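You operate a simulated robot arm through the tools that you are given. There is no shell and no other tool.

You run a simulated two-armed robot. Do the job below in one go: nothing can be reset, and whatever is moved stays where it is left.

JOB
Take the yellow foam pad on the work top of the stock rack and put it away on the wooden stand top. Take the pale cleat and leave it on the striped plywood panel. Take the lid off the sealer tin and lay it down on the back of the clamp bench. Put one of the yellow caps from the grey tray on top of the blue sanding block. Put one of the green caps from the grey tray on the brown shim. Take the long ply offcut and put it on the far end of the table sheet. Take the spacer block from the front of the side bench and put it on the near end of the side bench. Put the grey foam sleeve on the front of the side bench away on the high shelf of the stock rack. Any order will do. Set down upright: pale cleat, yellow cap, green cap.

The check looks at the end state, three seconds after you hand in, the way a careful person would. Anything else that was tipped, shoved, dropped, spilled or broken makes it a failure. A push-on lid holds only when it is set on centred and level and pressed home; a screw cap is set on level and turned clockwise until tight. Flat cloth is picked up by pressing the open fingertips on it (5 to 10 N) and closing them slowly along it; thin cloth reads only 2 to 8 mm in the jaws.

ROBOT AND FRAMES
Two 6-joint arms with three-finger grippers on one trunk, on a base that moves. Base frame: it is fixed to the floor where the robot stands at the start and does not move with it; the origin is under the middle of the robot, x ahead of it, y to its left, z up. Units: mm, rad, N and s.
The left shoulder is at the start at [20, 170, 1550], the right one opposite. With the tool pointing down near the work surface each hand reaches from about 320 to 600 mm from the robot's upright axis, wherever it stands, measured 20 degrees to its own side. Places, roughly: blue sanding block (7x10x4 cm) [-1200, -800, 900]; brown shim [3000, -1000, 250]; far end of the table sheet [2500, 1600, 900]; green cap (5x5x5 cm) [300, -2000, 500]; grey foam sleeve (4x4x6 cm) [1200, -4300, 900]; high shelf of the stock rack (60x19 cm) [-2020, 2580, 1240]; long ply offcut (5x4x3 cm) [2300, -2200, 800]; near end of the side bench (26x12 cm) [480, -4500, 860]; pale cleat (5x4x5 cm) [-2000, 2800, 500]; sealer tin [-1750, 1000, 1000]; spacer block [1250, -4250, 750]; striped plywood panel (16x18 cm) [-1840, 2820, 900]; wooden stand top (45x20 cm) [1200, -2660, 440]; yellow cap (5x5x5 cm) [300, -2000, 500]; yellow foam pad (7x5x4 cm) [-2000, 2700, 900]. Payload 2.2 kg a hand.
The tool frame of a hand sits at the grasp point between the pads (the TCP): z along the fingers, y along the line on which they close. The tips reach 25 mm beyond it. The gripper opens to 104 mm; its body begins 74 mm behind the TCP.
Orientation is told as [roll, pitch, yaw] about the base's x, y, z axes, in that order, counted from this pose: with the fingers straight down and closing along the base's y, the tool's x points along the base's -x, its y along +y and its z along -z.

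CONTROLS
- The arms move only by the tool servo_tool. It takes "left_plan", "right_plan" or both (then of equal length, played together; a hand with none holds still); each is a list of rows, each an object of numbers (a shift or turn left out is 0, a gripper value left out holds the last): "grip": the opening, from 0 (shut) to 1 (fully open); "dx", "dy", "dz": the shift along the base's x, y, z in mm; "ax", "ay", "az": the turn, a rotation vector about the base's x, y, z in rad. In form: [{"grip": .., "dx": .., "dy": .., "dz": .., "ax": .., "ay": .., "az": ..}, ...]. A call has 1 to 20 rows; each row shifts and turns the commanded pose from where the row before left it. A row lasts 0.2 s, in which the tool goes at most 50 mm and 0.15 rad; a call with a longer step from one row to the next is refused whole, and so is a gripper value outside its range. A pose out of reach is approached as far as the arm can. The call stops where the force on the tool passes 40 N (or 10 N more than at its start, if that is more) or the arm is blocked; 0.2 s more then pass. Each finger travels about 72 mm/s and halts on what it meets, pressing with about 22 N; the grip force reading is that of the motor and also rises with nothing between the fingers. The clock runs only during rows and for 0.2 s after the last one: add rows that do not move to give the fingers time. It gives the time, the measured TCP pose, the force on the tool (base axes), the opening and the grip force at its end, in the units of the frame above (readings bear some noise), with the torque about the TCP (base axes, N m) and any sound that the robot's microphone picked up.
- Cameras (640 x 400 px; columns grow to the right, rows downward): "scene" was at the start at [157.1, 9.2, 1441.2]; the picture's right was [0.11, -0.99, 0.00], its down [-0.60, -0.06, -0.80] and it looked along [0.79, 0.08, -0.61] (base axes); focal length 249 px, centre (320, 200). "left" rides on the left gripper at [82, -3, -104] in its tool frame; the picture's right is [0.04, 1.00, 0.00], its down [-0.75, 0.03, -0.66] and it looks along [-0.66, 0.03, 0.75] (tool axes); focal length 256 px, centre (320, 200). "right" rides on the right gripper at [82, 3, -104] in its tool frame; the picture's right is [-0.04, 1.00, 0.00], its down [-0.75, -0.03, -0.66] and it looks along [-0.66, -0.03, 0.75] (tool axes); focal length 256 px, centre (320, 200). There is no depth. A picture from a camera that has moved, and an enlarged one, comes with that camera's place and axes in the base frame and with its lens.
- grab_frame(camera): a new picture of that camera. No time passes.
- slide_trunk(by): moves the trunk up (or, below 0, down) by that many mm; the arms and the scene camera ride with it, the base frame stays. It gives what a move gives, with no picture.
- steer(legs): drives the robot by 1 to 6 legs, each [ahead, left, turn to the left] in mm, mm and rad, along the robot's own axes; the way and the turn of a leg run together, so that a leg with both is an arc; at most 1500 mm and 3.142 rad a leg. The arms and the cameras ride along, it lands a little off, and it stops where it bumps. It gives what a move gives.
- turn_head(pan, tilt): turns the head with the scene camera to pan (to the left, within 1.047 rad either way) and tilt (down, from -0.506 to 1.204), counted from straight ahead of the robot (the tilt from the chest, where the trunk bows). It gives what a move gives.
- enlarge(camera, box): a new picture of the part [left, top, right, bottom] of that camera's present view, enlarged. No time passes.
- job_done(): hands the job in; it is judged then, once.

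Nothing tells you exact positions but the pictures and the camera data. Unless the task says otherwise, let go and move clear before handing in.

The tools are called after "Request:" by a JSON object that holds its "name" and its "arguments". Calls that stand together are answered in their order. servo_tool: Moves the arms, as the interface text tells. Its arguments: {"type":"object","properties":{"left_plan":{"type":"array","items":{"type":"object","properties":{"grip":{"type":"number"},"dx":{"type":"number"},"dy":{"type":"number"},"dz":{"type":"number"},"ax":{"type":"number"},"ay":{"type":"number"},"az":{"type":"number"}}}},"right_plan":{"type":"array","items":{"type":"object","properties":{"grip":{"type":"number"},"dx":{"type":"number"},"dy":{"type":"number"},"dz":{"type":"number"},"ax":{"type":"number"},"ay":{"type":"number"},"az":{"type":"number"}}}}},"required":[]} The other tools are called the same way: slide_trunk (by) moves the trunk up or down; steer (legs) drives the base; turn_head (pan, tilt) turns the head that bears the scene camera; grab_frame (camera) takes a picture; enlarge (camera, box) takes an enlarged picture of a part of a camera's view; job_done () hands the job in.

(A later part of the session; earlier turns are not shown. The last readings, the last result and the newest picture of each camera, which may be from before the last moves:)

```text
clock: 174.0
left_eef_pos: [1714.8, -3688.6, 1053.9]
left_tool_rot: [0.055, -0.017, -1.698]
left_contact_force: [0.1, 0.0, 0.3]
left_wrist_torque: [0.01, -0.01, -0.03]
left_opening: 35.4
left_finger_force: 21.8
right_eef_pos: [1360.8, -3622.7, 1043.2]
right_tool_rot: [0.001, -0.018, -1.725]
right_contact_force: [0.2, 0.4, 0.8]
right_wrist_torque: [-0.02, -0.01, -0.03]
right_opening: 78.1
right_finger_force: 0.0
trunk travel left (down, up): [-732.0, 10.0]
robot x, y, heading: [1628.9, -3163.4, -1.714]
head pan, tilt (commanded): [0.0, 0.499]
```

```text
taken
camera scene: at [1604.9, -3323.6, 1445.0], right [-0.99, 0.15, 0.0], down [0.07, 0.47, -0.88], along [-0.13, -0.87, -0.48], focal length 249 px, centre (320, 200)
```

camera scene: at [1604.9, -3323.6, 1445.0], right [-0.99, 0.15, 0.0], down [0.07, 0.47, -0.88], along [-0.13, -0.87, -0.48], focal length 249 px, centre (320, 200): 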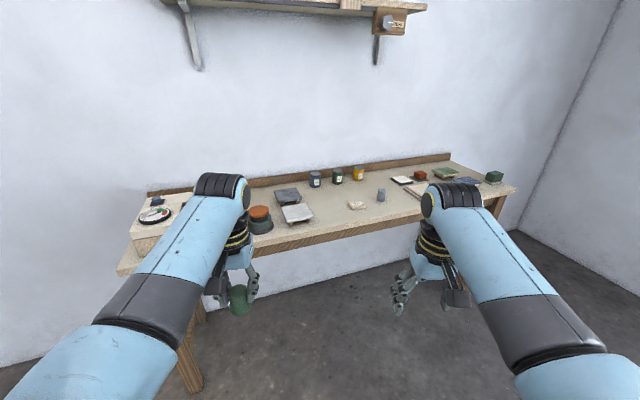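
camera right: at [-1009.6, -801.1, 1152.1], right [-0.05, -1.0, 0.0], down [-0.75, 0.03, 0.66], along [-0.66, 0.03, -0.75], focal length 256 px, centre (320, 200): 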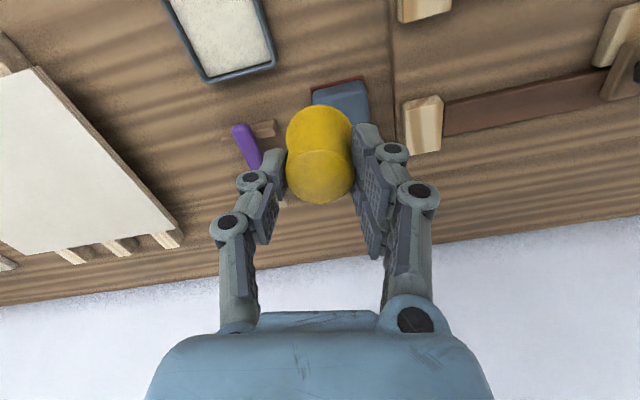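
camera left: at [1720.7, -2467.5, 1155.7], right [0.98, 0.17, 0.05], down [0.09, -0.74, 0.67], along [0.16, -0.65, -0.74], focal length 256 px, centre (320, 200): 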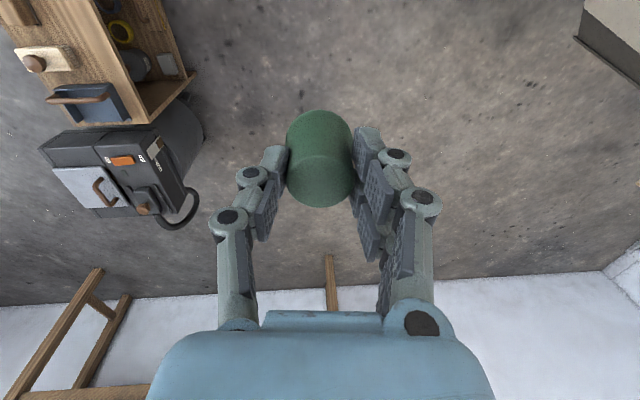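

I clipped the black vacuum beside the stand; I'll move away from it first. On the bench I take the spacer at about [1286,-4292] and the grey sleeve at [1139,-4372]; I drive up to them.

Request:
{"name": "steer", "arguments": {"legs": [[0, 90, 0], [450, 0, 0.143], [0, -190, 0], [100, 0, 0]]}}

Request:
{"name": "turn_head", "arguments": {"pan": -0.3, "tilt": 0.7}}

Request:
{"name": "grab_frame", "arguments": {"camera": "scene"}}

Request:
{"name": "grab_frame", "arguments": {"camera": "right"}}

```text
clock: 179.3
left_eef_pos: [1658.1, -4224.5, 1053.0]
left_tool_rot: [0.057, -0.014, -1.546]
left_contact_force: [-0.3, 0.7, -0.6]
left_wrist_torque: [0.01, -0.01, 0.0]
left_opening: 35.3
left_finger_force: 22.1
right_eef_pos: [1297.5, -4213.7, 1044.2]
right_tool_rot: [0.001, -0.017, -1.575]
right_contact_force: [-0.2, 0.2, 1.1]
right_wrist_torque: [0.01, 0.02, -0.02]
right_opening: 78.1
right_finger_force: 0.2
trunk travel left (down, up): [-732.0, 10.0]
robot x, y, heading: [1495.7, -3718.5, -1.568]
head pan, tilt (commanded): [0.0, 0.499]
```

```text
clock: 180.1
left_eef_pos: [1658.1, -4224.1, 1054.2]
left_tool_rot: [0.057, -0.016, -1.546]
left_contact_force: [0.7, 0.1, -0.2]
left_wrist_torque: [0.0, 0.02, 0.02]
left_opening: 35.7
left_finger_force: 22.3
right_eef_pos: [1298.0, -4210.4, 1043.5]
right_tool_rot: [0.0, -0.018, -1.575]
right_contact_force: [-0.8, -0.8, -0.6]
right_wrist_torque: [-0.02, 0.0, 0.0]
right_opening: 77.9
right_finger_force: 0.0
trunk travel left (down, up): [-732.0, 10.0]
robot x, y, heading: [1493.4, -3721.5, -1.571]
head pan, tilt (commanded): [-0.3, 0.7]
```

```text
taken
camera scene: at [1469.4, -3869.3, 1427.4], right [-0.96, 0.29, 0.0], down [0.19, 0.62, -0.77], along [-0.22, -0.73, -0.64], focal length 249 px, centre (320, 200)
```

scene: 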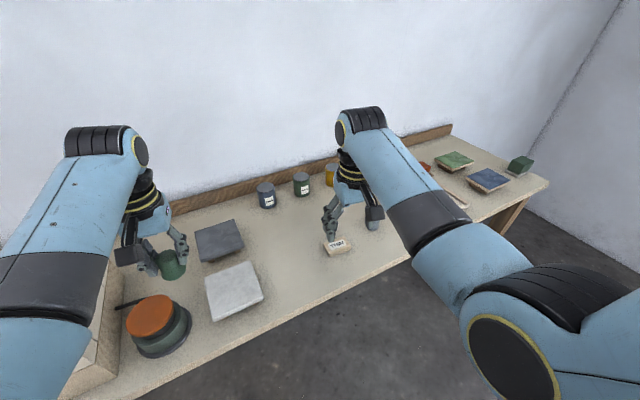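

```text
taken
camera right: at [1301.3, -4127.6, 1145.8], right [1.0, -0.04, 0.0], down [-0.03, -0.74, 0.67], along [-0.03, -0.67, -0.74], focal length 256 px, centre (320, 200)
```

right: 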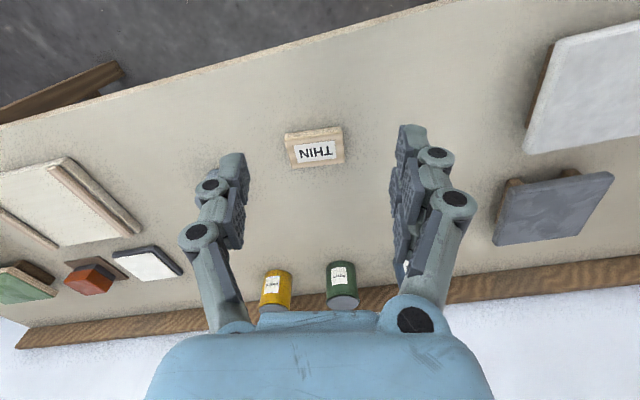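

The spacer marked "THIN" is right under the right hand. I zoom for its size and the sleeve's place.

Request:
{"name": "enlarge", "arguments": {"camera": "right", "box": [160, 100, 420, 260]}}

Request:
{"name": "enlarge", "arguments": {"camera": "scene", "box": [290, 150, 430, 280]}}

Request:
{"name": "enlarge", "arguments": {"camera": "scene", "box": [400, 110, 580, 230]}}

```text
2.46 times, centred on (290, 180) of right
camera zoom: at [1301.3, -4127.6, 1145.8], right [1.0, -0.04, 0.0], down [-0.03, -0.74, 0.67], along [-0.03, -0.67, -0.74], focal length 630 px, centre (394, 249)
```

zoom: 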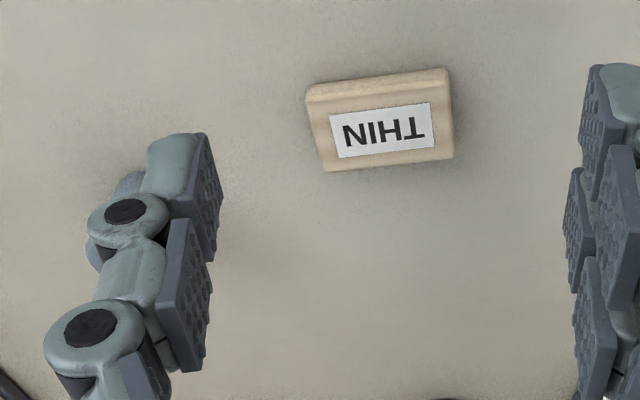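

```text
3.08 times, centred on (360, 215) of scene
camera zoom: at [1469.4, -3869.3, 1427.4], right [-0.96, 0.29, 0.0], down [0.19, 0.62, -0.77], along [-0.22, -0.73, -0.64], focal length 766 px, centre (197, 154)
```

zoom: 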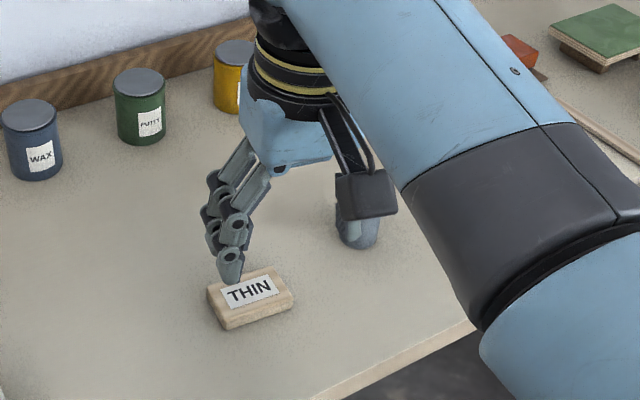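

```text
3.33 times, centred on (490, 170) of scene
camera zoom: at [1469.4, -3869.3, 1427.4], right [-0.96, 0.29, 0.0], down [0.19, 0.62, -0.77], along [-0.22, -0.73, -0.64], focal length 830 px, centre (-247, 300)
```

zoom: 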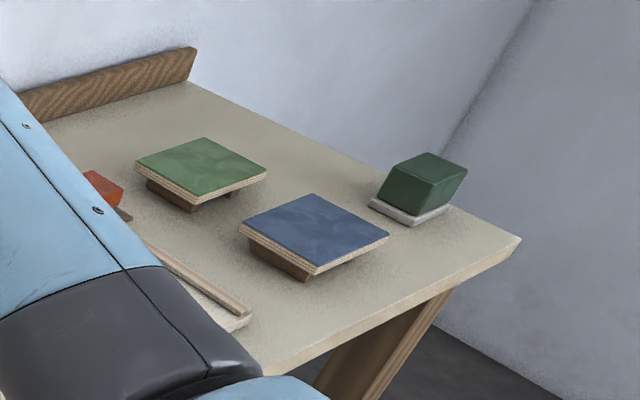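

The spacer is about 73 mm long, aligned with the bench. I square the robot to the bench so the right hand sits above the block with its closing line along it.

Request:
{"name": "steer", "arguments": {"legs": [[0, 0, 0.2], [27, -121, 0]]}}

Request:
{"name": "servo_tool", "arguments": {"right_plan": [{"grip": 1.0, "dz": -30}, {"dz": -30}, {"dz": -30}, {}]}}

Request:
{"name": "grab_frame", "arguments": {"camera": "right"}}

Request:
{"name": "grab_frame", "arguments": {"camera": "scene"}}

```text
clock: 182.1
left_eef_pos: [1640.1, -4232.3, 1054.2]
left_tool_rot: [0.057, -0.018, -1.347]
left_contact_force: [-0.6, 0.3, -0.4]
left_wrist_torque: [-0.01, -0.03, -0.01]
left_opening: 35.5
left_finger_force: 21.9
right_eef_pos: [1285.3, -4290.5, 1043.4]
right_tool_rot: [0.0, -0.018, -1.372]
right_contact_force: [-0.5, -0.3, 0.4]
right_wrist_torque: [0.0, -0.03, -0.01]
right_opening: 78.0
right_finger_force: 0.0
trunk travel left (down, up): [-732.0, 10.0]
robot x, y, heading: [1383.0, -3771.2, -1.372]
head pan, tilt (commanded): [-0.3, 0.7]
```

```text
clock: 183.1
left_eef_pos: [1641.4, -4230.8, 1053.8]
left_tool_rot: [0.055, -0.018, -1.346]
left_contact_force: [-0.4, 0.5, -1.0]
left_wrist_torque: [0.01, 0.0, -0.02]
left_opening: 35.4
left_finger_force: 21.3
right_eef_pos: [1286.1, -4291.7, 952.2]
right_tool_rot: [0.003, -0.017, -1.374]
right_contact_force: [-0.2, 0.2, 1.0]
right_wrist_torque: [-0.03, 0.02, -0.01]
right_opening: 103.9
right_finger_force: 0.0
trunk travel left (down, up): [-732.0, 10.0]
robot x, y, heading: [1378.3, -3764.5, -1.37]
head pan, tilt (commanded): [-0.3, 0.7]
```

```text
taken
camera right: at [1273.0, -4208.8, 1054.4], right [0.99, 0.16, 0.0], down [0.11, -0.73, 0.67], along [0.11, -0.66, -0.74], focal length 256 px, centre (320, 200)
```

right: 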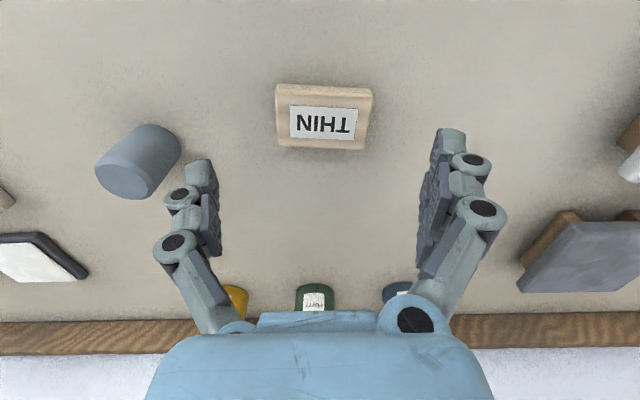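

```text
taken
camera scene: at [1385.8, -3922.3, 1427.3], right [-1.0, 0.1, 0.0], down [0.06, 0.64, -0.76], along [-0.07, -0.76, -0.64], focal length 249 px, centre (320, 200)
```

scene: 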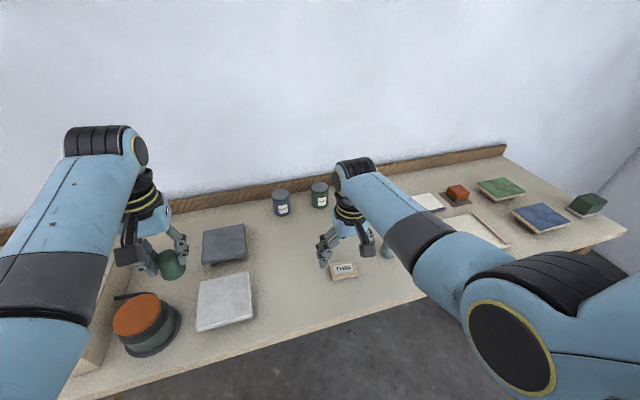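

Request:
{"name": "servo_tool", "arguments": {"right_plan": [{"dx": 3, "dy": -1, "dz": -20}, {"dz": -20}, {}]}}

Request:
{"name": "enlarge", "arguments": {"camera": "right", "box": [160, 60, 480, 260]}}

Request:
{"name": "enlarge", "arguments": {"camera": "scene", "box": [290, 210, 410, 300]}}

```text
clock: 183.9
left_eef_pos: [1639.9, -4231.1, 1053.6]
left_tool_rot: [0.057, -0.017, -1.346]
left_contact_force: [-0.1, 0.2, -0.3]
left_wrist_torque: [-0.02, -0.01, -0.03]
left_opening: 35.6
left_finger_force: 21.6
right_eef_pos: [1289.7, -4293.8, 913.4]
right_tool_rot: [-0.001, -0.017, -1.377]
right_contact_force: [-0.1, -0.1, 0.1]
right_wrist_torque: [0.01, 0.0, 0.0]
right_opening: 103.9
right_finger_force: 0.1
trunk travel left (down, up): [-732.0, 10.0]
robot x, y, heading: [1377.8, -3769.7, -1.364]
head pan, tilt (commanded): [-0.3, 0.7]
```

```text
2.00 times, centred on (320, 160) of right
camera zoom: at [1276.4, -4210.2, 1015.2], right [0.99, 0.16, 0.0], down [0.11, -0.73, 0.67], along [0.11, -0.66, -0.74], focal length 512 px, centre (320, 280)
```

zoom: 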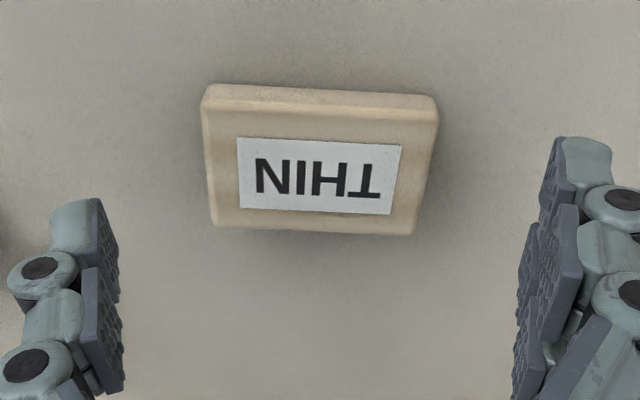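

```text
4.44 times, centred on (350, 255) of scene
camera zoom: at [1385.8, -3922.3, 1427.3], right [-1.0, 0.1, 0.0], down [0.06, 0.64, -0.76], along [-0.07, -0.76, -0.64], focal length 1106 px, centre (187, -44)
```

zoom: 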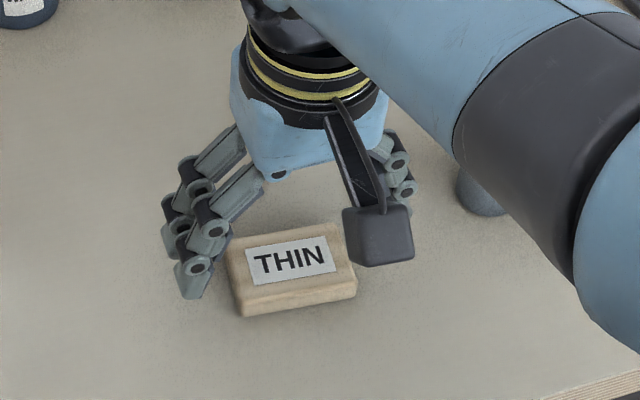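

The block's top is about z 875 and 67 mm long. I go down to grip it 15 mm below its top and close.

Request:
{"name": "servo_tool", "arguments": {"right_plan": [{"dz": -15}, {"dz": -14}, {}, {"grip": 0.8}, {"grip": 0.7}, {"grip": 0.55}, {"grip": 0.5}, {"grip": 0.5}]}}

Request:
{"name": "enlarge", "arguments": {"camera": "right", "box": [160, 60, 480, 260]}}

```text
clock: 185.7
left_eef_pos: [1640.3, -4231.0, 1053.4]
left_tool_rot: [0.056, -0.017, -1.345]
left_contact_force: [0.2, -0.4, 0.1]
left_wrist_torque: [0.02, 0.01, -0.02]
left_opening: 35.4
left_finger_force: 22.3
right_eef_pos: [1289.7, -4293.5, 884.4]
right_tool_rot: [0.0, -0.018, -1.374]
right_contact_force: [-1.1, -0.9, 0.3]
right_wrist_torque: [0.01, 0.08, -0.01]
right_opening: 69.4
right_finger_force: 22.1
trunk travel left (down, up): [-732.0, 10.0]
robot x, y, heading: [1383.3, -3769.5, -1.37]
head pan, tilt (commanded): [-0.3, 0.7]
```

```text
2.00 times, centred on (320, 160) of right
camera zoom: at [1276.2, -4210.0, 986.7], right [0.99, 0.16, 0.0], down [0.11, -0.73, 0.67], along [0.11, -0.66, -0.74], focal length 512 px, centre (320, 280)
```

zoom: 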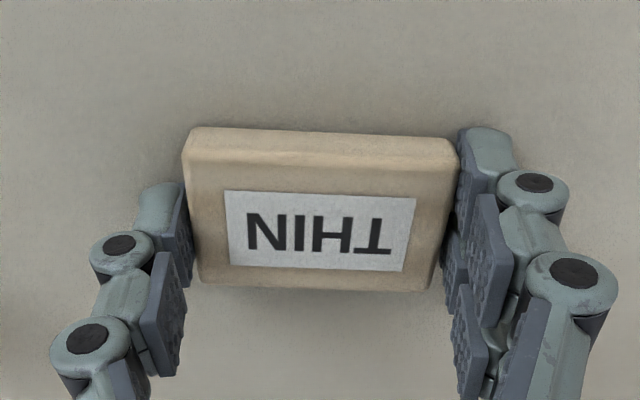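

Spacer gripped at 69 mm. I lift it and drive along the bench toward its near end.

Request:
{"name": "servo_tool", "arguments": {"right_plan": [{"dz": 10}, {"dz": 20}, {"dz": 25}, {"dz": 25}, {"dz": 25}, {"dz": 20}, {}]}}

Request:
{"name": "grab_frame", "arguments": {"camera": "scene"}}

```text
clock: 187.3
left_eef_pos: [1640.7, -4231.8, 1053.4]
left_tool_rot: [0.055, -0.018, -1.347]
left_contact_force: [-0.7, -0.2, -0.2]
left_wrist_torque: [0.03, -0.02, 0.03]
left_opening: 35.7
left_finger_force: 21.9
right_eef_pos: [1288.8, -4293.2, 1008.2]
right_tool_rot: [0.0, -0.017, -1.374]
right_contact_force: [-0.3, 0.4, 0.3]
right_wrist_torque: [0.0, 0.0, 0.0]
right_opening: 69.0
right_finger_force: 21.6
trunk travel left (down, up): [-732.0, 10.0]
robot x, y, heading: [1376.7, -3769.3, -1.373]
head pan, tilt (commanded): [-0.3, 0.7]
```

```text
taken
camera scene: at [1385.7, -3922.7, 1427.3], right [-1.0, 0.1, 0.0], down [0.06, 0.64, -0.76], along [-0.07, -0.76, -0.64], focal length 249 px, centre (320, 200)
```

scene: 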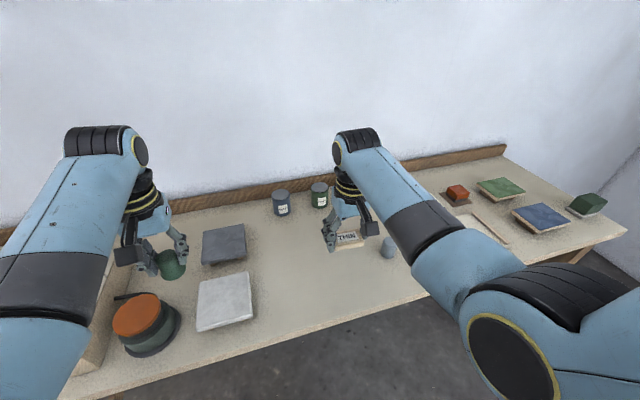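

Request:
{"name": "steer", "arguments": {"legs": [[0, -400, 0], [0, -380, 0]]}}

Request:
{"name": "turn_head", "arguments": {"pan": -0.3, "tilt": 0.8}}

Request:
{"name": "grab_frame", "arguments": {"camera": "scene"}}

Request:
{"name": "grab_frame", "arguments": {"camera": "right"}}

```text
clock: 191.7
left_eef_pos: [885.3, -4386.5, 1053.7]
left_tool_rot: [0.058, -0.018, -1.346]
left_contact_force: [0.1, 0.3, -0.3]
left_wrist_torque: [0.0, -0.03, -0.01]
left_opening: 35.4
left_finger_force: 21.8
right_eef_pos: [531.9, -4447.4, 1007.9]
right_tool_rot: [0.002, -0.016, -1.373]
right_contact_force: [0.0, 0.5, -0.5]
right_wrist_torque: [-0.05, -0.03, 0.01]
right_opening: 67.7
right_finger_force: 21.9
trunk travel left (down, up): [-732.0, 10.0]
robot x, y, heading: [622.9, -3926.3, -1.368]
head pan, tilt (commanded): [-0.3, 0.7]
```

```text
clock: 192.4
left_eef_pos: [884.8, -4387.5, 1053.4]
left_tool_rot: [0.058, -0.017, -1.345]
left_contact_force: [-0.3, 0.0, -0.3]
left_wrist_torque: [0.0, 0.01, -0.01]
left_opening: 35.5
left_finger_force: 22.0
right_eef_pos: [533.7, -4447.5, 1008.6]
right_tool_rot: [0.002, -0.018, -1.373]
right_contact_force: [0.0, 0.2, 0.1]
right_wrist_torque: [-0.02, -0.02, 0.0]
right_opening: 67.8
right_finger_force: 22.6
trunk travel left (down, up): [-732.0, 10.0]
robot x, y, heading: [623.6, -3925.7, -1.365]
head pan, tilt (commanded): [-0.3, 0.799]
```

```text
taken
camera scene: at [630.4, -4073.8, 1419.1], right [-1.0, 0.1, 0.0], down [0.07, 0.71, -0.7], along [-0.07, -0.69, -0.72], focal length 249 px, centre (320, 200)
```

scene: 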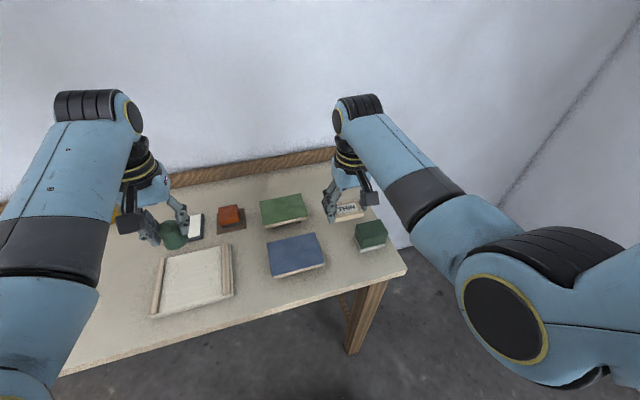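

```text
taken
camera right: at [520.1, -4364.7, 1110.1], right [0.99, 0.16, 0.0], down [0.12, -0.73, 0.67], along [0.11, -0.66, -0.74], focal length 256 px, centre (320, 200)
```

right: 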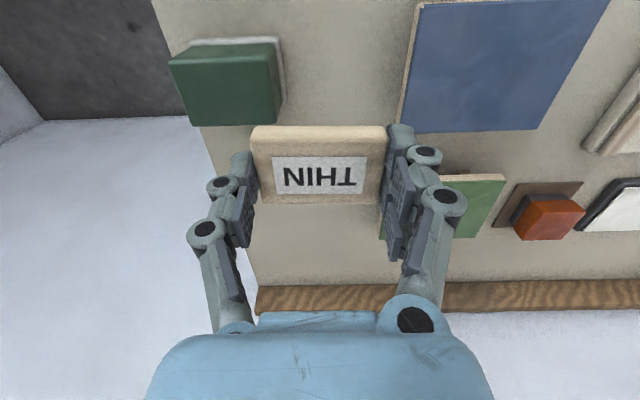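

The free strip at the bench's near end lies behind the small green block, around [515,-4575]. I move up 130 mm and shift the spacer over that spot.

Request:
{"name": "steer", "arguments": {"legs": [[130, 0, 0]]}}

Request:
{"name": "servo_tool", "arguments": {"right_plan": [{"dx": -20, "dz": -15}, {"dx": -20, "dz": -15}, {"dx": -3, "dz": -15}, {}]}}

Request:
{"name": "grab_frame", "arguments": {"camera": "right"}}

Request:
{"name": "grab_frame", "arguments": {"camera": "scene"}}

```text
clock: 193.7
left_eef_pos: [910.5, -4514.4, 1052.6]
left_tool_rot: [0.057, -0.018, -1.35]
left_contact_force: [-0.3, -0.6, -0.3]
left_wrist_torque: [0.0, 0.01, 0.01]
left_opening: 35.4
left_finger_force: 22.1
right_eef_pos: [559.0, -4573.5, 1007.6]
right_tool_rot: [0.0, -0.017, -1.374]
right_contact_force: [-0.8, 0.4, -1.0]
right_wrist_torque: [-0.01, 0.0, 0.02]
right_opening: 67.3
right_finger_force: 22.2
trunk travel left (down, up): [-732.0, 10.0]
robot x, y, heading: [649.6, -4052.5, -1.373]
head pan, tilt (commanded): [-0.3, 0.799]
```

```text
clock: 194.7
left_eef_pos: [911.0, -4513.4, 1054.0]
left_tool_rot: [0.058, -0.017, -1.347]
left_contact_force: [-1.1, 0.9, -0.1]
left_wrist_torque: [0.02, 0.0, -0.03]
left_opening: 35.4
left_finger_force: 21.7
right_eef_pos: [516.2, -4574.0, 963.1]
right_tool_rot: [0.002, -0.018, -1.377]
right_contact_force: [0.3, -0.4, 0.7]
right_wrist_torque: [-0.05, -0.02, 0.0]
right_opening: 67.5
right_finger_force: 21.9
trunk travel left (down, up): [-732.0, 10.0]
robot x, y, heading: [647.7, -4052.1, -1.367]
head pan, tilt (commanded): [-0.3, 0.799]
```

```text
taken
camera right: at [502.1, -4491.9, 1064.7], right [0.99, 0.15, 0.0], down [0.11, -0.73, 0.67], along [0.1, -0.66, -0.74], focal length 256 px, centre (320, 200)
```

right: 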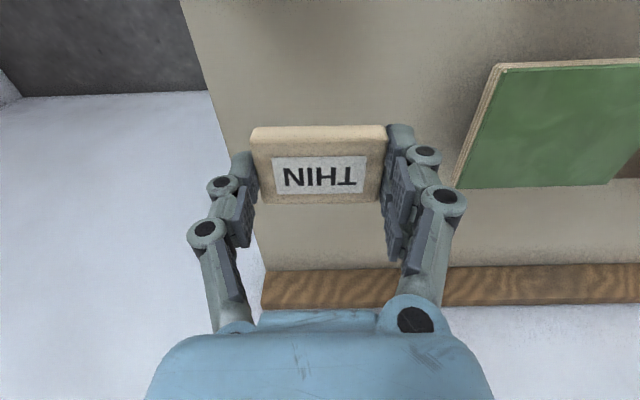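

```text
taken
camera scene: at [656.3, -4200.2, 1419.1], right [-1.0, 0.1, 0.0], down [0.07, 0.71, -0.7], along [-0.07, -0.69, -0.72], focal length 249 px, centre (320, 200)
```

scene: 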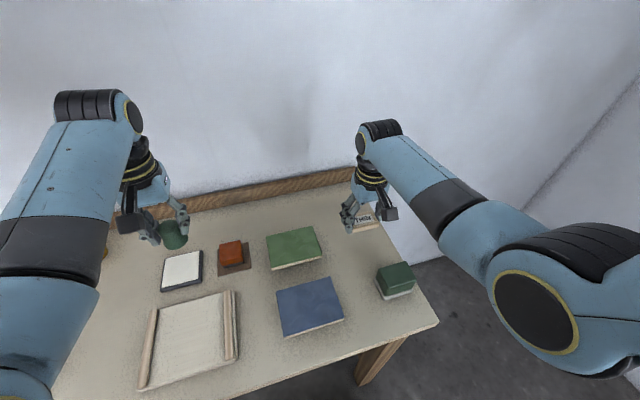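

Request:
{"name": "servo_tool", "arguments": {"right_plan": [{"dx": 4, "dz": -20}, {"dx": 4, "dz": -20}, {"dz": -20}, {"dz": -12}, {}]}}

Request:
{"name": "enlarge", "arguments": {"camera": "scene", "box": [250, 180, 450, 310]}}

```text
clock: 195.9
left_eef_pos: [909.8, -4514.6, 1053.1]
left_tool_rot: [0.055, -0.016, -1.346]
left_contact_force: [-0.1, 0.2, -0.5]
left_wrist_torque: [-0.02, 0.01, 0.0]
left_opening: 35.2
left_finger_force: 22.1
right_eef_pos: [523.3, -4574.5, 891.1]
right_tool_rot: [0.003, -0.018, -1.375]
right_contact_force: [0.7, -0.3, 0.0]
right_wrist_torque: [-0.02, 0.04, -0.01]
right_opening: 67.2
right_finger_force: 22.0
trunk travel left (down, up): [-732.0, 10.0]
robot x, y, heading: [648.0, -4051.1, -1.368]
head pan, tilt (commanded): [-0.3, 0.799]
```

```text
3.08 times, centred on (350, 245) of scene
camera zoom: at [656.5, -4200.2, 1419.1], right [-1.0, 0.1, 0.0], down [0.07, 0.71, -0.7], along [-0.07, -0.69, -0.72], focal length 766 px, centre (228, 62)
```

zoom: 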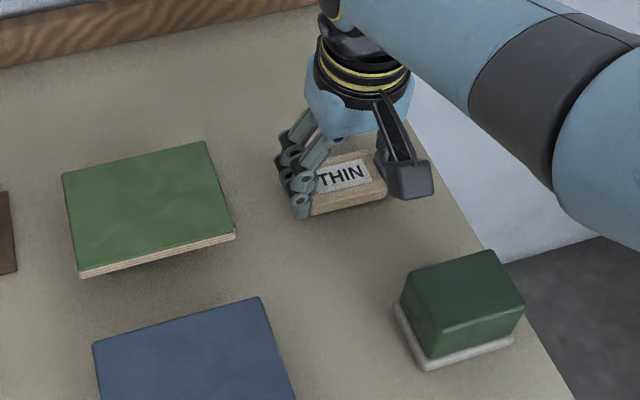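

Request:
{"name": "servo_tool", "arguments": {"right_plan": [{"dz": -3}, {}]}}

Request:
{"name": "servo_tool", "arguments": {"right_plan": [{"dz": -2}, {}]}}

Request:
{"name": "servo_tool", "arguments": {"right_plan": [{"dz": -2}, {}]}}

```text
clock: 196.5
left_eef_pos: [911.2, -4514.0, 1055.0]
left_tool_rot: [0.056, -0.019, -1.345]
left_contact_force: [-0.7, 0.0, 0.1]
left_wrist_torque: [-0.03, 0.07, 0.0]
left_opening: 35.2
left_finger_force: 21.4
right_eef_pos: [522.0, -4573.1, 887.9]
right_tool_rot: [0.001, -0.017, -1.376]
right_contact_force: [1.1, -0.1, -0.4]
right_wrist_torque: [-0.01, 0.03, -0.04]
right_opening: 67.3
right_finger_force: 21.8
trunk travel left (down, up): [-732.0, 10.0]
robot x, y, heading: [649.2, -4048.2, -1.371]
head pan, tilt (commanded): [-0.3, 0.799]
```

```text
clock: 197.1
left_eef_pos: [909.9, -4514.6, 1054.6]
left_tool_rot: [0.058, -0.017, -1.349]
left_contact_force: [-0.3, 0.5, -0.4]
left_wrist_torque: [-0.01, -0.02, 0.0]
left_opening: 35.5
left_finger_force: 21.9
right_eef_pos: [524.0, -4573.4, 885.7]
right_tool_rot: [0.001, -0.017, -1.376]
right_contact_force: [0.3, 0.2, 0.2]
right_wrist_torque: [-0.01, -0.01, -0.01]
right_opening: 67.1
right_finger_force: 22.0
trunk travel left (down, up): [-732.0, 10.0]
robot x, y, heading: [650.5, -4048.7, -1.369]
head pan, tilt (commanded): [-0.3, 0.799]
```

```text
clock: 197.7
left_eef_pos: [910.0, -4513.0, 1054.3]
left_tool_rot: [0.057, -0.017, -1.347]
left_contact_force: [-0.7, 0.1, 0.5]
left_wrist_torque: [0.01, 0.01, 0.01]
left_opening: 35.3
left_finger_force: 22.8
right_eef_pos: [523.8, -4574.7, 885.0]
right_tool_rot: [-0.001, -0.018, -1.375]
right_contact_force: [-1.8, 0.1, 10.2]
right_wrist_torque: [0.14, -0.14, -0.01]
right_opening: 66.9
right_finger_force: 22.0
trunk travel left (down, up): [-732.0, 10.0]
robot x, y, heading: [648.4, -4053.2, -1.37]
head pan, tilt (commanded): [-0.3, 0.799]
```

Contact with the bench (10 N). I release the spacer and rise.

Request:
{"name": "servo_tool", "arguments": {"right_plan": [{"dz": 1, "grip": 0.72}, {"grip": 0.8}, {"grip": 0.9}, {"grip": 0.95}, {"dz": 15}, {"dz": 30}, {"dz": 40}, {"dz": 40}, {}]}}

Request:
{"name": "enlarge", "arguments": {"camera": "scene", "box": [250, 180, 450, 310]}}

Request:
{"name": "grab_frame", "arguments": {"camera": "right"}}

```text
clock: 199.7
left_eef_pos: [909.8, -4514.9, 1054.1]
left_tool_rot: [0.059, -0.018, -1.347]
left_contact_force: [0.4, -0.2, 0.4]
left_wrist_torque: [-0.02, -0.01, 0.01]
left_opening: 35.5
left_finger_force: 22.1
right_eef_pos: [522.5, -4571.6, 1011.2]
right_tool_rot: [0.0, -0.016, -1.377]
right_contact_force: [-0.4, -0.9, 0.6]
right_wrist_torque: [0.04, -0.04, 0.0]
right_opening: 98.8
right_finger_force: 0.1
trunk travel left (down, up): [-732.0, 10.0]
robot x, y, heading: [649.7, -4052.1, -1.366]
head pan, tilt (commanded): [-0.3, 0.799]
```

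```text
3.08 times, centred on (350, 245) of scene
camera zoom: at [656.4, -4200.5, 1419.0], right [-1.0, 0.1, 0.0], down [0.07, 0.71, -0.7], along [-0.07, -0.69, -0.72], focal length 766 px, centre (228, 62)
```

zoom: 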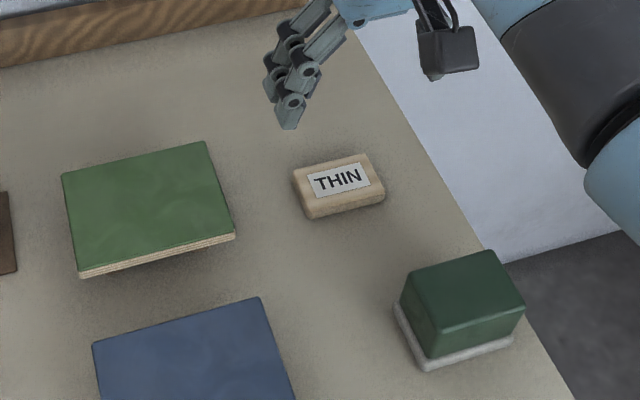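

```text
taken
camera right: at [509.4, -4489.8, 1113.0], right [0.99, 0.15, 0.0], down [0.11, -0.73, 0.67], along [0.1, -0.66, -0.74], focal length 256 px, centre (320, 200)
```

right: 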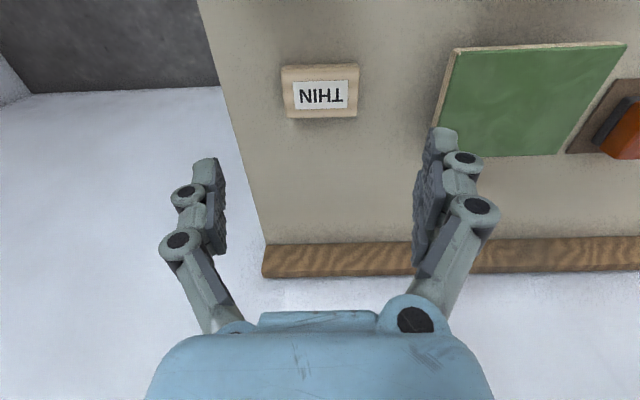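

The spacer sits flat on the near end. Now I back off and go along the bench to the grey sleeve.

Request:
{"name": "steer", "arguments": {"legs": [[-100, 0, 0], [0, 605, 0], [20, 0, 0]]}}

Request:
{"name": "grab_frame", "arguments": {"camera": "right"}}

Request:
{"name": "grab_frame", "arguments": {"camera": "scene"}}

```text
clock: 204.2
left_eef_pos: [1476.3, -4319.9, 1054.8]
left_tool_rot: [0.058, -0.017, -1.357]
left_contact_force: [0.0, -0.1, 0.3]
left_wrist_torque: [0.02, -0.02, 0.01]
left_opening: 35.5
left_finger_force: 22.1
right_eef_pos: [1088.6, -4373.2, 1012.4]
right_tool_rot: [0.001, -0.018, -1.383]
right_contact_force: [0.3, 1.0, 0.6]
right_wrist_torque: [0.01, -0.01, 0.0]
right_opening: 99.1
right_finger_force: 0.0
trunk travel left (down, up): [-732.0, 10.0]
robot x, y, heading: [1221.5, -3855.2, -1.376]
head pan, tilt (commanded): [-0.3, 0.799]
```

```text
taken
camera right: at [1076.3, -4291.5, 1113.1], right [0.99, 0.15, 0.0], down [0.11, -0.73, 0.67], along [0.1, -0.66, -0.74], focal length 256 px, centre (320, 200)
```

right: 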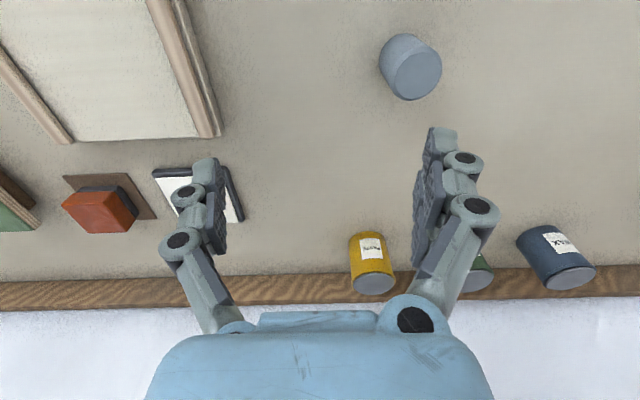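

```text
taken
camera scene: at [1225.7, -4003.1, 1419.2], right [-0.99, 0.11, 0.0], down [0.08, 0.71, -0.7], along [-0.07, -0.69, -0.72], focal length 249 px, centre (320, 200)
```

scene: 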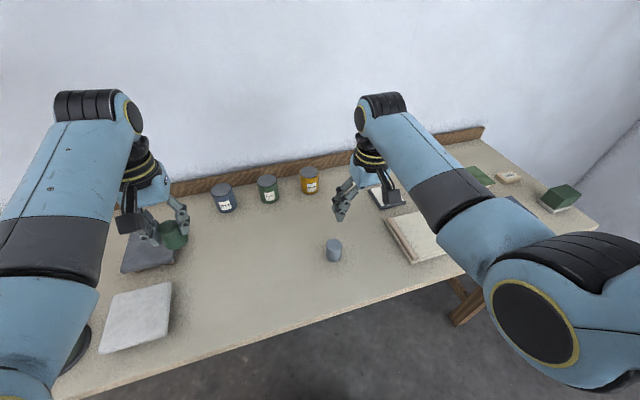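

The sleeve stands upright at about [1157,-4343]. Since the high shelf (z 1240) can't be reached with the tool straight down, I test how the right arm takes a 45° forward-tilted pose up high before grasping.

Request:
{"name": "servo_tool", "arguments": {"right_plan": [{"ax": -0.128, "ay": -0.025, "dz": 40}, {"ax": -0.128, "ay": -0.025, "dz": 40}, {"ax": -0.128, "ay": -0.025, "dz": 40}, {"ax": -0.128, "ay": -0.025, "dz": 40}, {"ax": -0.128, "ay": -0.025, "dz": 40}, {"ax": -0.128, "ay": -0.025, "dz": 40}, {"dz": 30}, {}]}}

Request:
{"name": "grab_frame", "arguments": {"camera": "scene"}}

```text
clock: 206.0
left_eef_pos: [1476.3, -4321.5, 1054.0]
left_tool_rot: [0.055, -0.017, -1.355]
left_contact_force: [0.0, 0.1, -0.4]
left_wrist_torque: [0.01, 0.03, 0.0]
left_opening: 35.3
left_finger_force: 22.6
right_eef_pos: [1089.1, -4373.4, 1282.3]
right_tool_rot: [0.006, -0.798, -1.389]
right_contact_force: [-1.1, 0.4, -0.6]
right_wrist_torque: [-0.01, 0.0, 0.01]
right_opening: 98.8
right_finger_force: 0.1
trunk travel left (down, up): [-732.0, 10.0]
robot x, y, heading: [1220.3, -3855.3, -1.381]
head pan, tilt (commanded): [-0.3, 0.799]
```

```text
taken
camera scene: at [1226.4, -4004.2, 1419.1], right [-0.99, 0.11, 0.0], down [0.08, 0.71, -0.7], along [-0.07, -0.69, -0.72], focal length 249 px, centre (320, 200)
```

scene: 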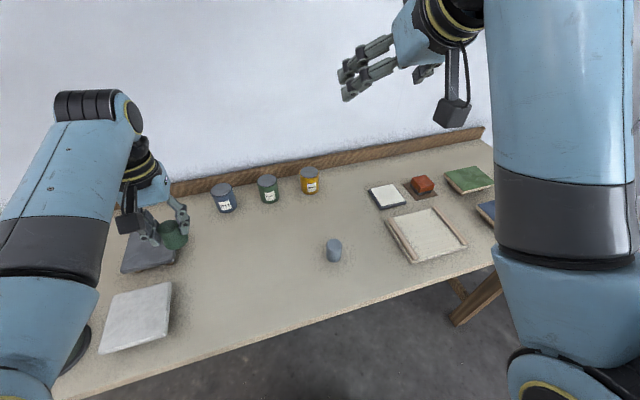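

The 45° pose at shelf height is reachable, so I'll grasp the sleeve in that same tilt. I shift the robot to line up and come down partway.

Request:
{"name": "steer", "arguments": {"legs": [[-20, 73, 0]]}}

Request:
{"name": "servo_tool", "arguments": {"right_plan": [{"dz": -45}, {"dz": -45}, {"dz": -45}, {"dz": -45}, {"dz": -45}, {"dz": -45}, {}]}}

Request:
{"name": "grab_frame", "arguments": {"camera": "right"}}

Request:
{"name": "grab_frame", "arguments": {"camera": "scene"}}

```text
clock: 207.1
left_eef_pos: [1547.1, -4287.2, 1054.4]
left_tool_rot: [0.058, -0.017, -1.358]
left_contact_force: [0.6, -0.6, 0.1]
left_wrist_torque: [-0.03, 0.02, -0.01]
left_opening: 35.5
left_finger_force: 22.3
right_eef_pos: [1157.9, -4339.1, 1281.9]
right_tool_rot: [0.004, -0.8, -1.387]
right_contact_force: [0.9, 0.9, -0.2]
right_wrist_torque: [-0.03, 0.01, 0.0]
right_opening: 98.9
right_finger_force: 0.1
trunk travel left (down, up): [-732.0, 10.0]
robot x, y, heading: [1291.5, -3820.3, -1.375]
head pan, tilt (commanded): [-0.3, 0.799]
```

```text
clock: 208.7
left_eef_pos: [1545.5, -4287.5, 1053.8]
left_tool_rot: [0.055, -0.017, -1.357]
left_contact_force: [-1.3, -0.3, 0.2]
left_wrist_torque: [-0.01, 0.03, 0.0]
left_opening: 35.5
left_finger_force: 22.2
right_eef_pos: [1158.0, -4338.3, 1009.6]
right_tool_rot: [0.009, -0.799, -1.389]
right_contact_force: [-0.4, -0.4, 0.1]
right_wrist_torque: [-0.01, -0.01, 0.03]
right_opening: 98.8
right_finger_force: 0.0
trunk travel left (down, up): [-732.0, 10.0]
robot x, y, heading: [1290.4, -3819.5, -1.38]
head pan, tilt (commanded): [-0.3, 0.799]
```

```text
taken
camera right: at [1136.3, -4208.3, 1023.2], right [0.99, 0.16, 0.03], down [-0.02, -0.06, 1.0], along [0.16, -0.99, -0.06], focal length 256 px, centre (320, 200)
```

right: 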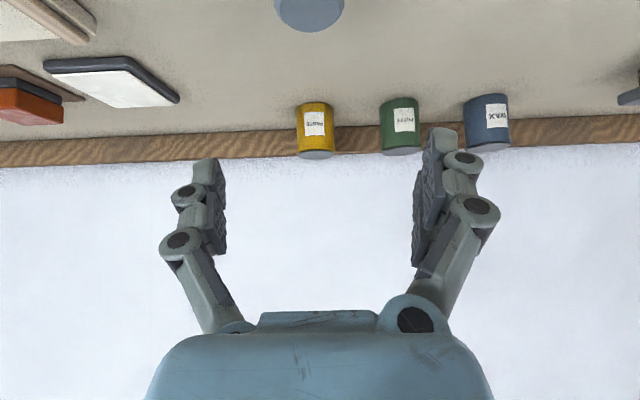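

```text
taken
camera scene: at [1295.5, -3970.6, 1419.1], right [-0.99, 0.11, 0.0], down [0.08, 0.71, -0.7], along [-0.08, -0.69, -0.72], focal length 249 px, centre (320, 200)
```

scene: 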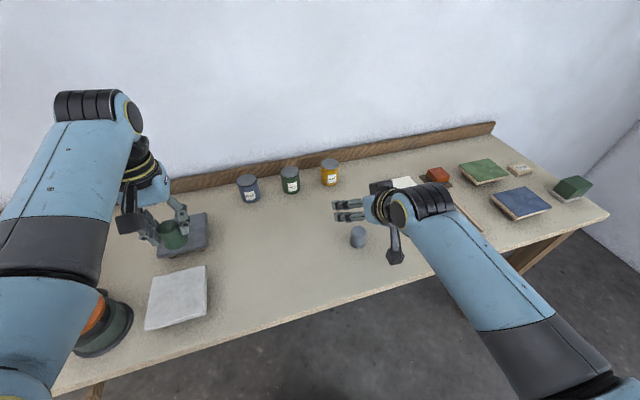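

Request:
{"name": "servo_tool", "arguments": {"right_plan": [{"dz": -40, "dy": -3, "dx": -1}, {"dz": -30, "dy": -3}, {"dz": -20}, {"dz": -15}, {}]}}

Request:
{"name": "grab_frame", "arguments": {"camera": "right"}}

Request:
{"name": "enlarge", "arguments": {"camera": "scene", "box": [310, 190, 450, 290]}}

```text
clock: 209.8
left_eef_pos: [1545.8, -4287.4, 1053.5]
left_tool_rot: [0.057, -0.017, -1.359]
left_contact_force: [0.3, 0.2, -0.5]
left_wrist_torque: [0.02, 0.02, 0.02]
left_opening: 35.5
left_finger_force: 22.8
right_eef_pos: [1156.6, -4345.9, 904.7]
right_tool_rot: [0.006, -0.799, -1.39]
right_contact_force: [-0.1, -0.1, 0.1]
right_wrist_torque: [0.04, -0.01, -0.01]
right_opening: 98.8
right_finger_force: 0.1
trunk travel left (down, up): [-732.0, 10.0]
robot x, y, heading: [1292.1, -3820.4, -1.381]
head pan, tilt (commanded): [-0.3, 0.799]
```

```text
taken
camera right: at [1135.5, -4216.6, 919.0], right [0.99, 0.16, 0.03], down [-0.02, -0.06, 1.0], along [0.16, -0.99, -0.06], focal length 256 px, centre (320, 200)
```

right: 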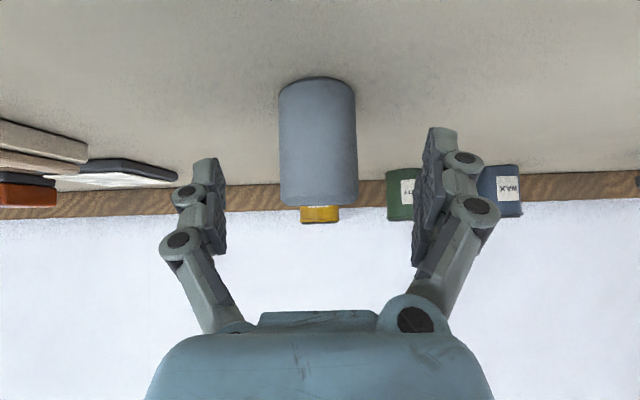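

```text
4.00 times, centred on (380, 240) of scene
camera zoom: at [1295.2, -3970.7, 1419.1], right [-0.99, 0.11, 0.0], down [0.08, 0.71, -0.7], along [-0.08, -0.69, -0.72], focal length 996 px, centre (80, 40)
```

zoom: 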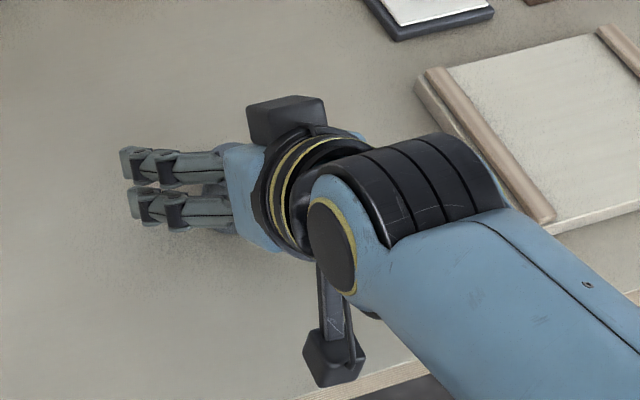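

The sleeve is centred between the tilted fingers. I go down the last bit and close.

Request:
{"name": "servo_tool", "arguments": {"right_plan": [{"dz": -8}, {"dz": -8}, {}, {"grip": 0.7}, {"grip": 0.5}, {"grip": 0.3}, {"grip": 0.25}, {"grip": 0.25}]}}

Request:
{"name": "grab_frame", "arguments": {"camera": "right"}}

```text
clock: 211.7
left_eef_pos: [1546.9, -4285.4, 1054.3]
left_tool_rot: [0.055, -0.019, -1.358]
left_contact_force: [0.1, -0.3, -0.1]
left_wrist_torque: [0.04, 0.01, 0.02]
left_opening: 35.6
left_finger_force: 22.0
right_eef_pos: [1160.5, -4347.6, 892.7]
right_tool_rot: [0.007, -0.807, -1.391]
right_contact_force: [10.1, 2.8, 21.3]
right_wrist_torque: [0.11, -0.8, 0.05]
right_opening: 31.7
right_finger_force: 21.5
trunk travel left (down, up): [-732.0, 10.0]
robot x, y, heading: [1291.6, -3820.9, -1.38]
head pan, tilt (commanded): [-0.3, 0.799]
```

```text
taken
camera right: at [1138.1, -4217.1, 905.7], right [0.99, 0.16, 0.03], down [-0.02, -0.05, 1.0], along [0.16, -0.99, -0.05], focal length 256 px, centre (320, 200)
```

right: 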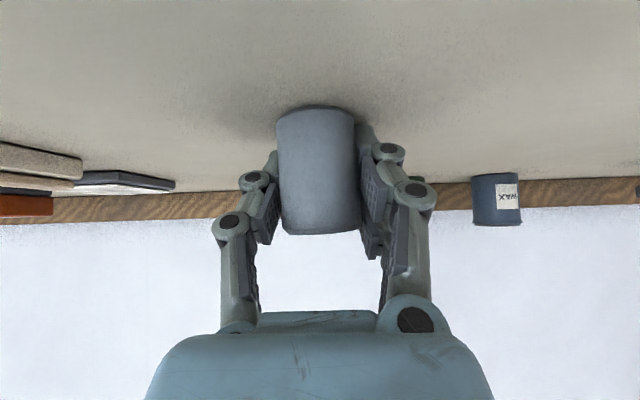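

The foam sleeve is gripped (compressed to 32 mm), fingertips just touching the bench. I lift.

Request:
{"name": "servo_tool", "arguments": {"right_plan": [{"dz": 8}, {"dz": 15}, {"dz": 25}, {"dz": 30}, {"dz": 40}, {}]}}

Request:
{"name": "grab_frame", "arguments": {"camera": "right"}}

Request:
{"name": "grab_frame", "arguments": {"camera": "scene"}}

```text
clock: 213.1
left_eef_pos: [1545.6, -4288.2, 1054.2]
left_tool_rot: [0.055, -0.017, -1.356]
left_contact_force: [-0.5, 0.5, -0.5]
left_wrist_torque: [0.0, -0.02, 0.01]
left_opening: 35.6
left_finger_force: 22.2
right_eef_pos: [1156.3, -4345.5, 1009.6]
right_tool_rot: [0.006, -0.797, -1.389]
right_contact_force: [-0.5, -0.5, -0.1]
right_wrist_torque: [0.0, 0.0, 0.01]
right_opening: 30.6
right_finger_force: 21.7
trunk travel left (down, up): [-732.0, 10.0]
robot x, y, heading: [1288.2, -3821.2, -1.384]
head pan, tilt (commanded): [-0.3, 0.799]
```

```text
taken
camera right: at [1134.4, -4216.6, 1021.6], right [0.99, 0.16, 0.03], down [-0.02, -0.06, 1.0], along [0.16, -0.99, -0.06], focal length 256 px, centre (320, 200)
```

right: 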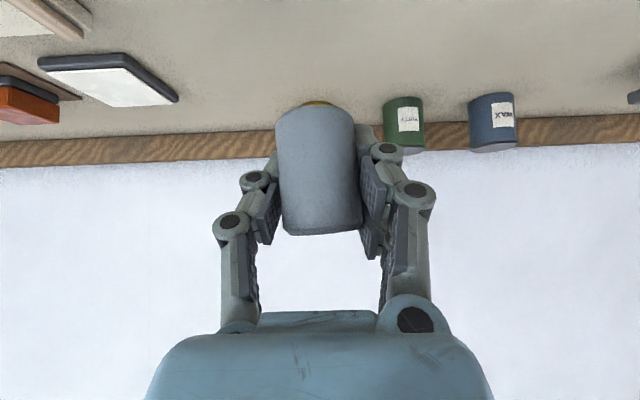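

```text
taken
camera scene: at [1295.0, -3971.2, 1419.0], right [-0.99, 0.11, 0.0], down [0.08, 0.71, -0.7], along [-0.08, -0.69, -0.72], focal length 249 px, centre (320, 200)
```

scene: 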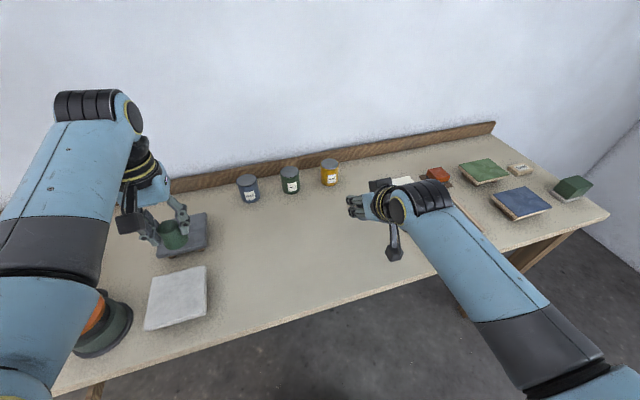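

The sleeve is secure. Now I drive away from the bench diagonally, turn, and go around the bow to the far side of the boat.

Request:
{"name": "steer", "arguments": {"legs": [[-150, 300, 0], [0, 0, 1.38], [900, 60, 0], [900, 0, 0]]}}

Request:
{"name": "turn_head", "arguments": {"pan": 1.0, "tilt": 0.4}}

Request:
{"name": "grab_frame", "arguments": {"camera": "scene"}}

Request:
{"name": "turn_head", "arguments": {"pan": 0.0, "tilt": 0.4}}

Request:
{"name": "grab_frame", "arguments": {"camera": "scene"}}

```text
clock: 227.4
left_eef_pos: [3888.5, -3467.6, 1053.9]
left_tool_rot: [0.055, -0.019, -0.003]
left_contact_force: [-0.1, -0.6, -0.1]
left_wrist_torque: [0.01, 0.02, -0.04]
left_opening: 35.3
left_finger_force: 22.0
right_eef_pos: [3862.7, -3860.4, 1007.2]
right_tool_rot: [0.006, -0.798, -0.035]
right_contact_force: [0.2, -0.6, -0.6]
right_wrist_torque: [0.02, 0.01, -0.01]
right_opening: 29.0
right_finger_force: 22.5
trunk travel left (down, up): [-732.0, 10.0]
robot x, y, heading: [3378.2, -3615.7, -0.03]
head pan, tilt (commanded): [-0.3, 0.799]
```

```text
clock: 228.8
left_eef_pos: [3889.1, -3467.7, 1054.2]
left_tool_rot: [0.056, -0.018, -0.003]
left_contact_force: [-0.7, 0.1, 0.2]
left_wrist_torque: [-0.03, -0.01, 0.01]
left_opening: 35.5
left_finger_force: 21.5
right_eef_pos: [3861.6, -3861.5, 1007.8]
right_tool_rot: [0.006, -0.8, -0.033]
right_contact_force: [-0.7, -0.6, -0.6]
right_wrist_torque: [-0.01, -0.02, -0.02]
right_opening: 28.9
right_finger_force: 21.9
trunk travel left (down, up): [-732.0, 10.0]
robot x, y, heading: [3376.0, -3615.7, -0.024]
head pan, tilt (commanded): [1.0, 0.4]
```

```text
taken
camera scene: at [3501.2, -3541.8, 1454.1], right [0.83, -0.56, 0.0], down [-0.22, -0.32, -0.92], along [0.52, 0.76, -0.39], focal length 249 px, centre (320, 200)
```

scene: 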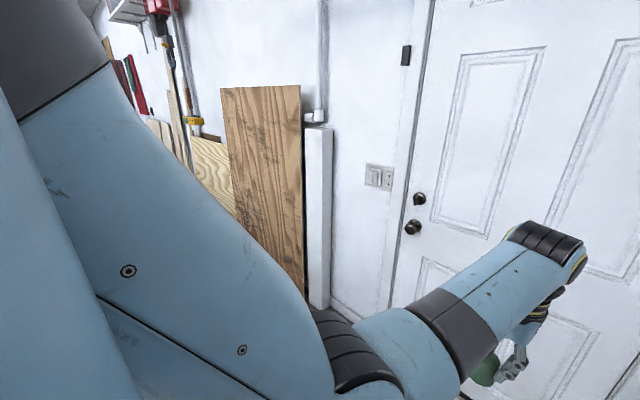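

```text
clock: 230.1
left_eef_pos: [3888.2, -3467.8, 1054.2]
left_tool_rot: [0.056, -0.017, -0.005]
left_contact_force: [0.8, -0.7, -0.8]
left_wrist_torque: [0.0, 0.0, -0.01]
left_opening: 35.2
left_finger_force: 22.3
right_eef_pos: [3862.4, -3861.4, 1007.5]
right_tool_rot: [0.008, -0.799, -0.035]
right_contact_force: [0.3, -0.3, 0.0]
right_wrist_torque: [0.0, 0.02, 0.02]
right_opening: 29.0
right_finger_force: 22.1
trunk travel left (down, up): [-732.0, 10.0]
robot x, y, heading: [3379.5, -3614.7, -0.024]
head pan, tilt (commanded): [0.0, 0.4]
```

```text
taken
camera scene: at [3541.7, -3620.7, 1454.2], right [-0.03, -1.0, 0.0], down [-0.39, 0.01, -0.92], along [0.92, -0.02, -0.39], focal length 249 px, centre (320, 200)
```

scene: 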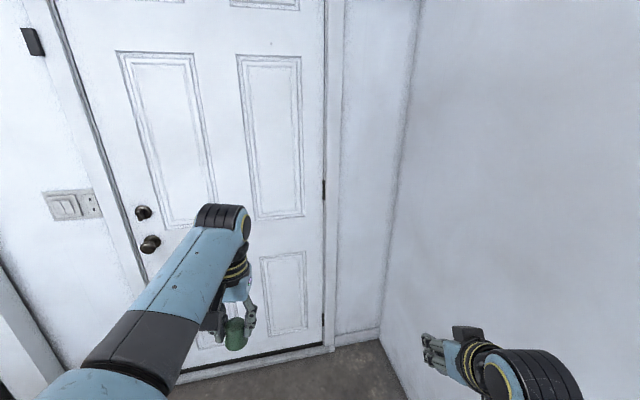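

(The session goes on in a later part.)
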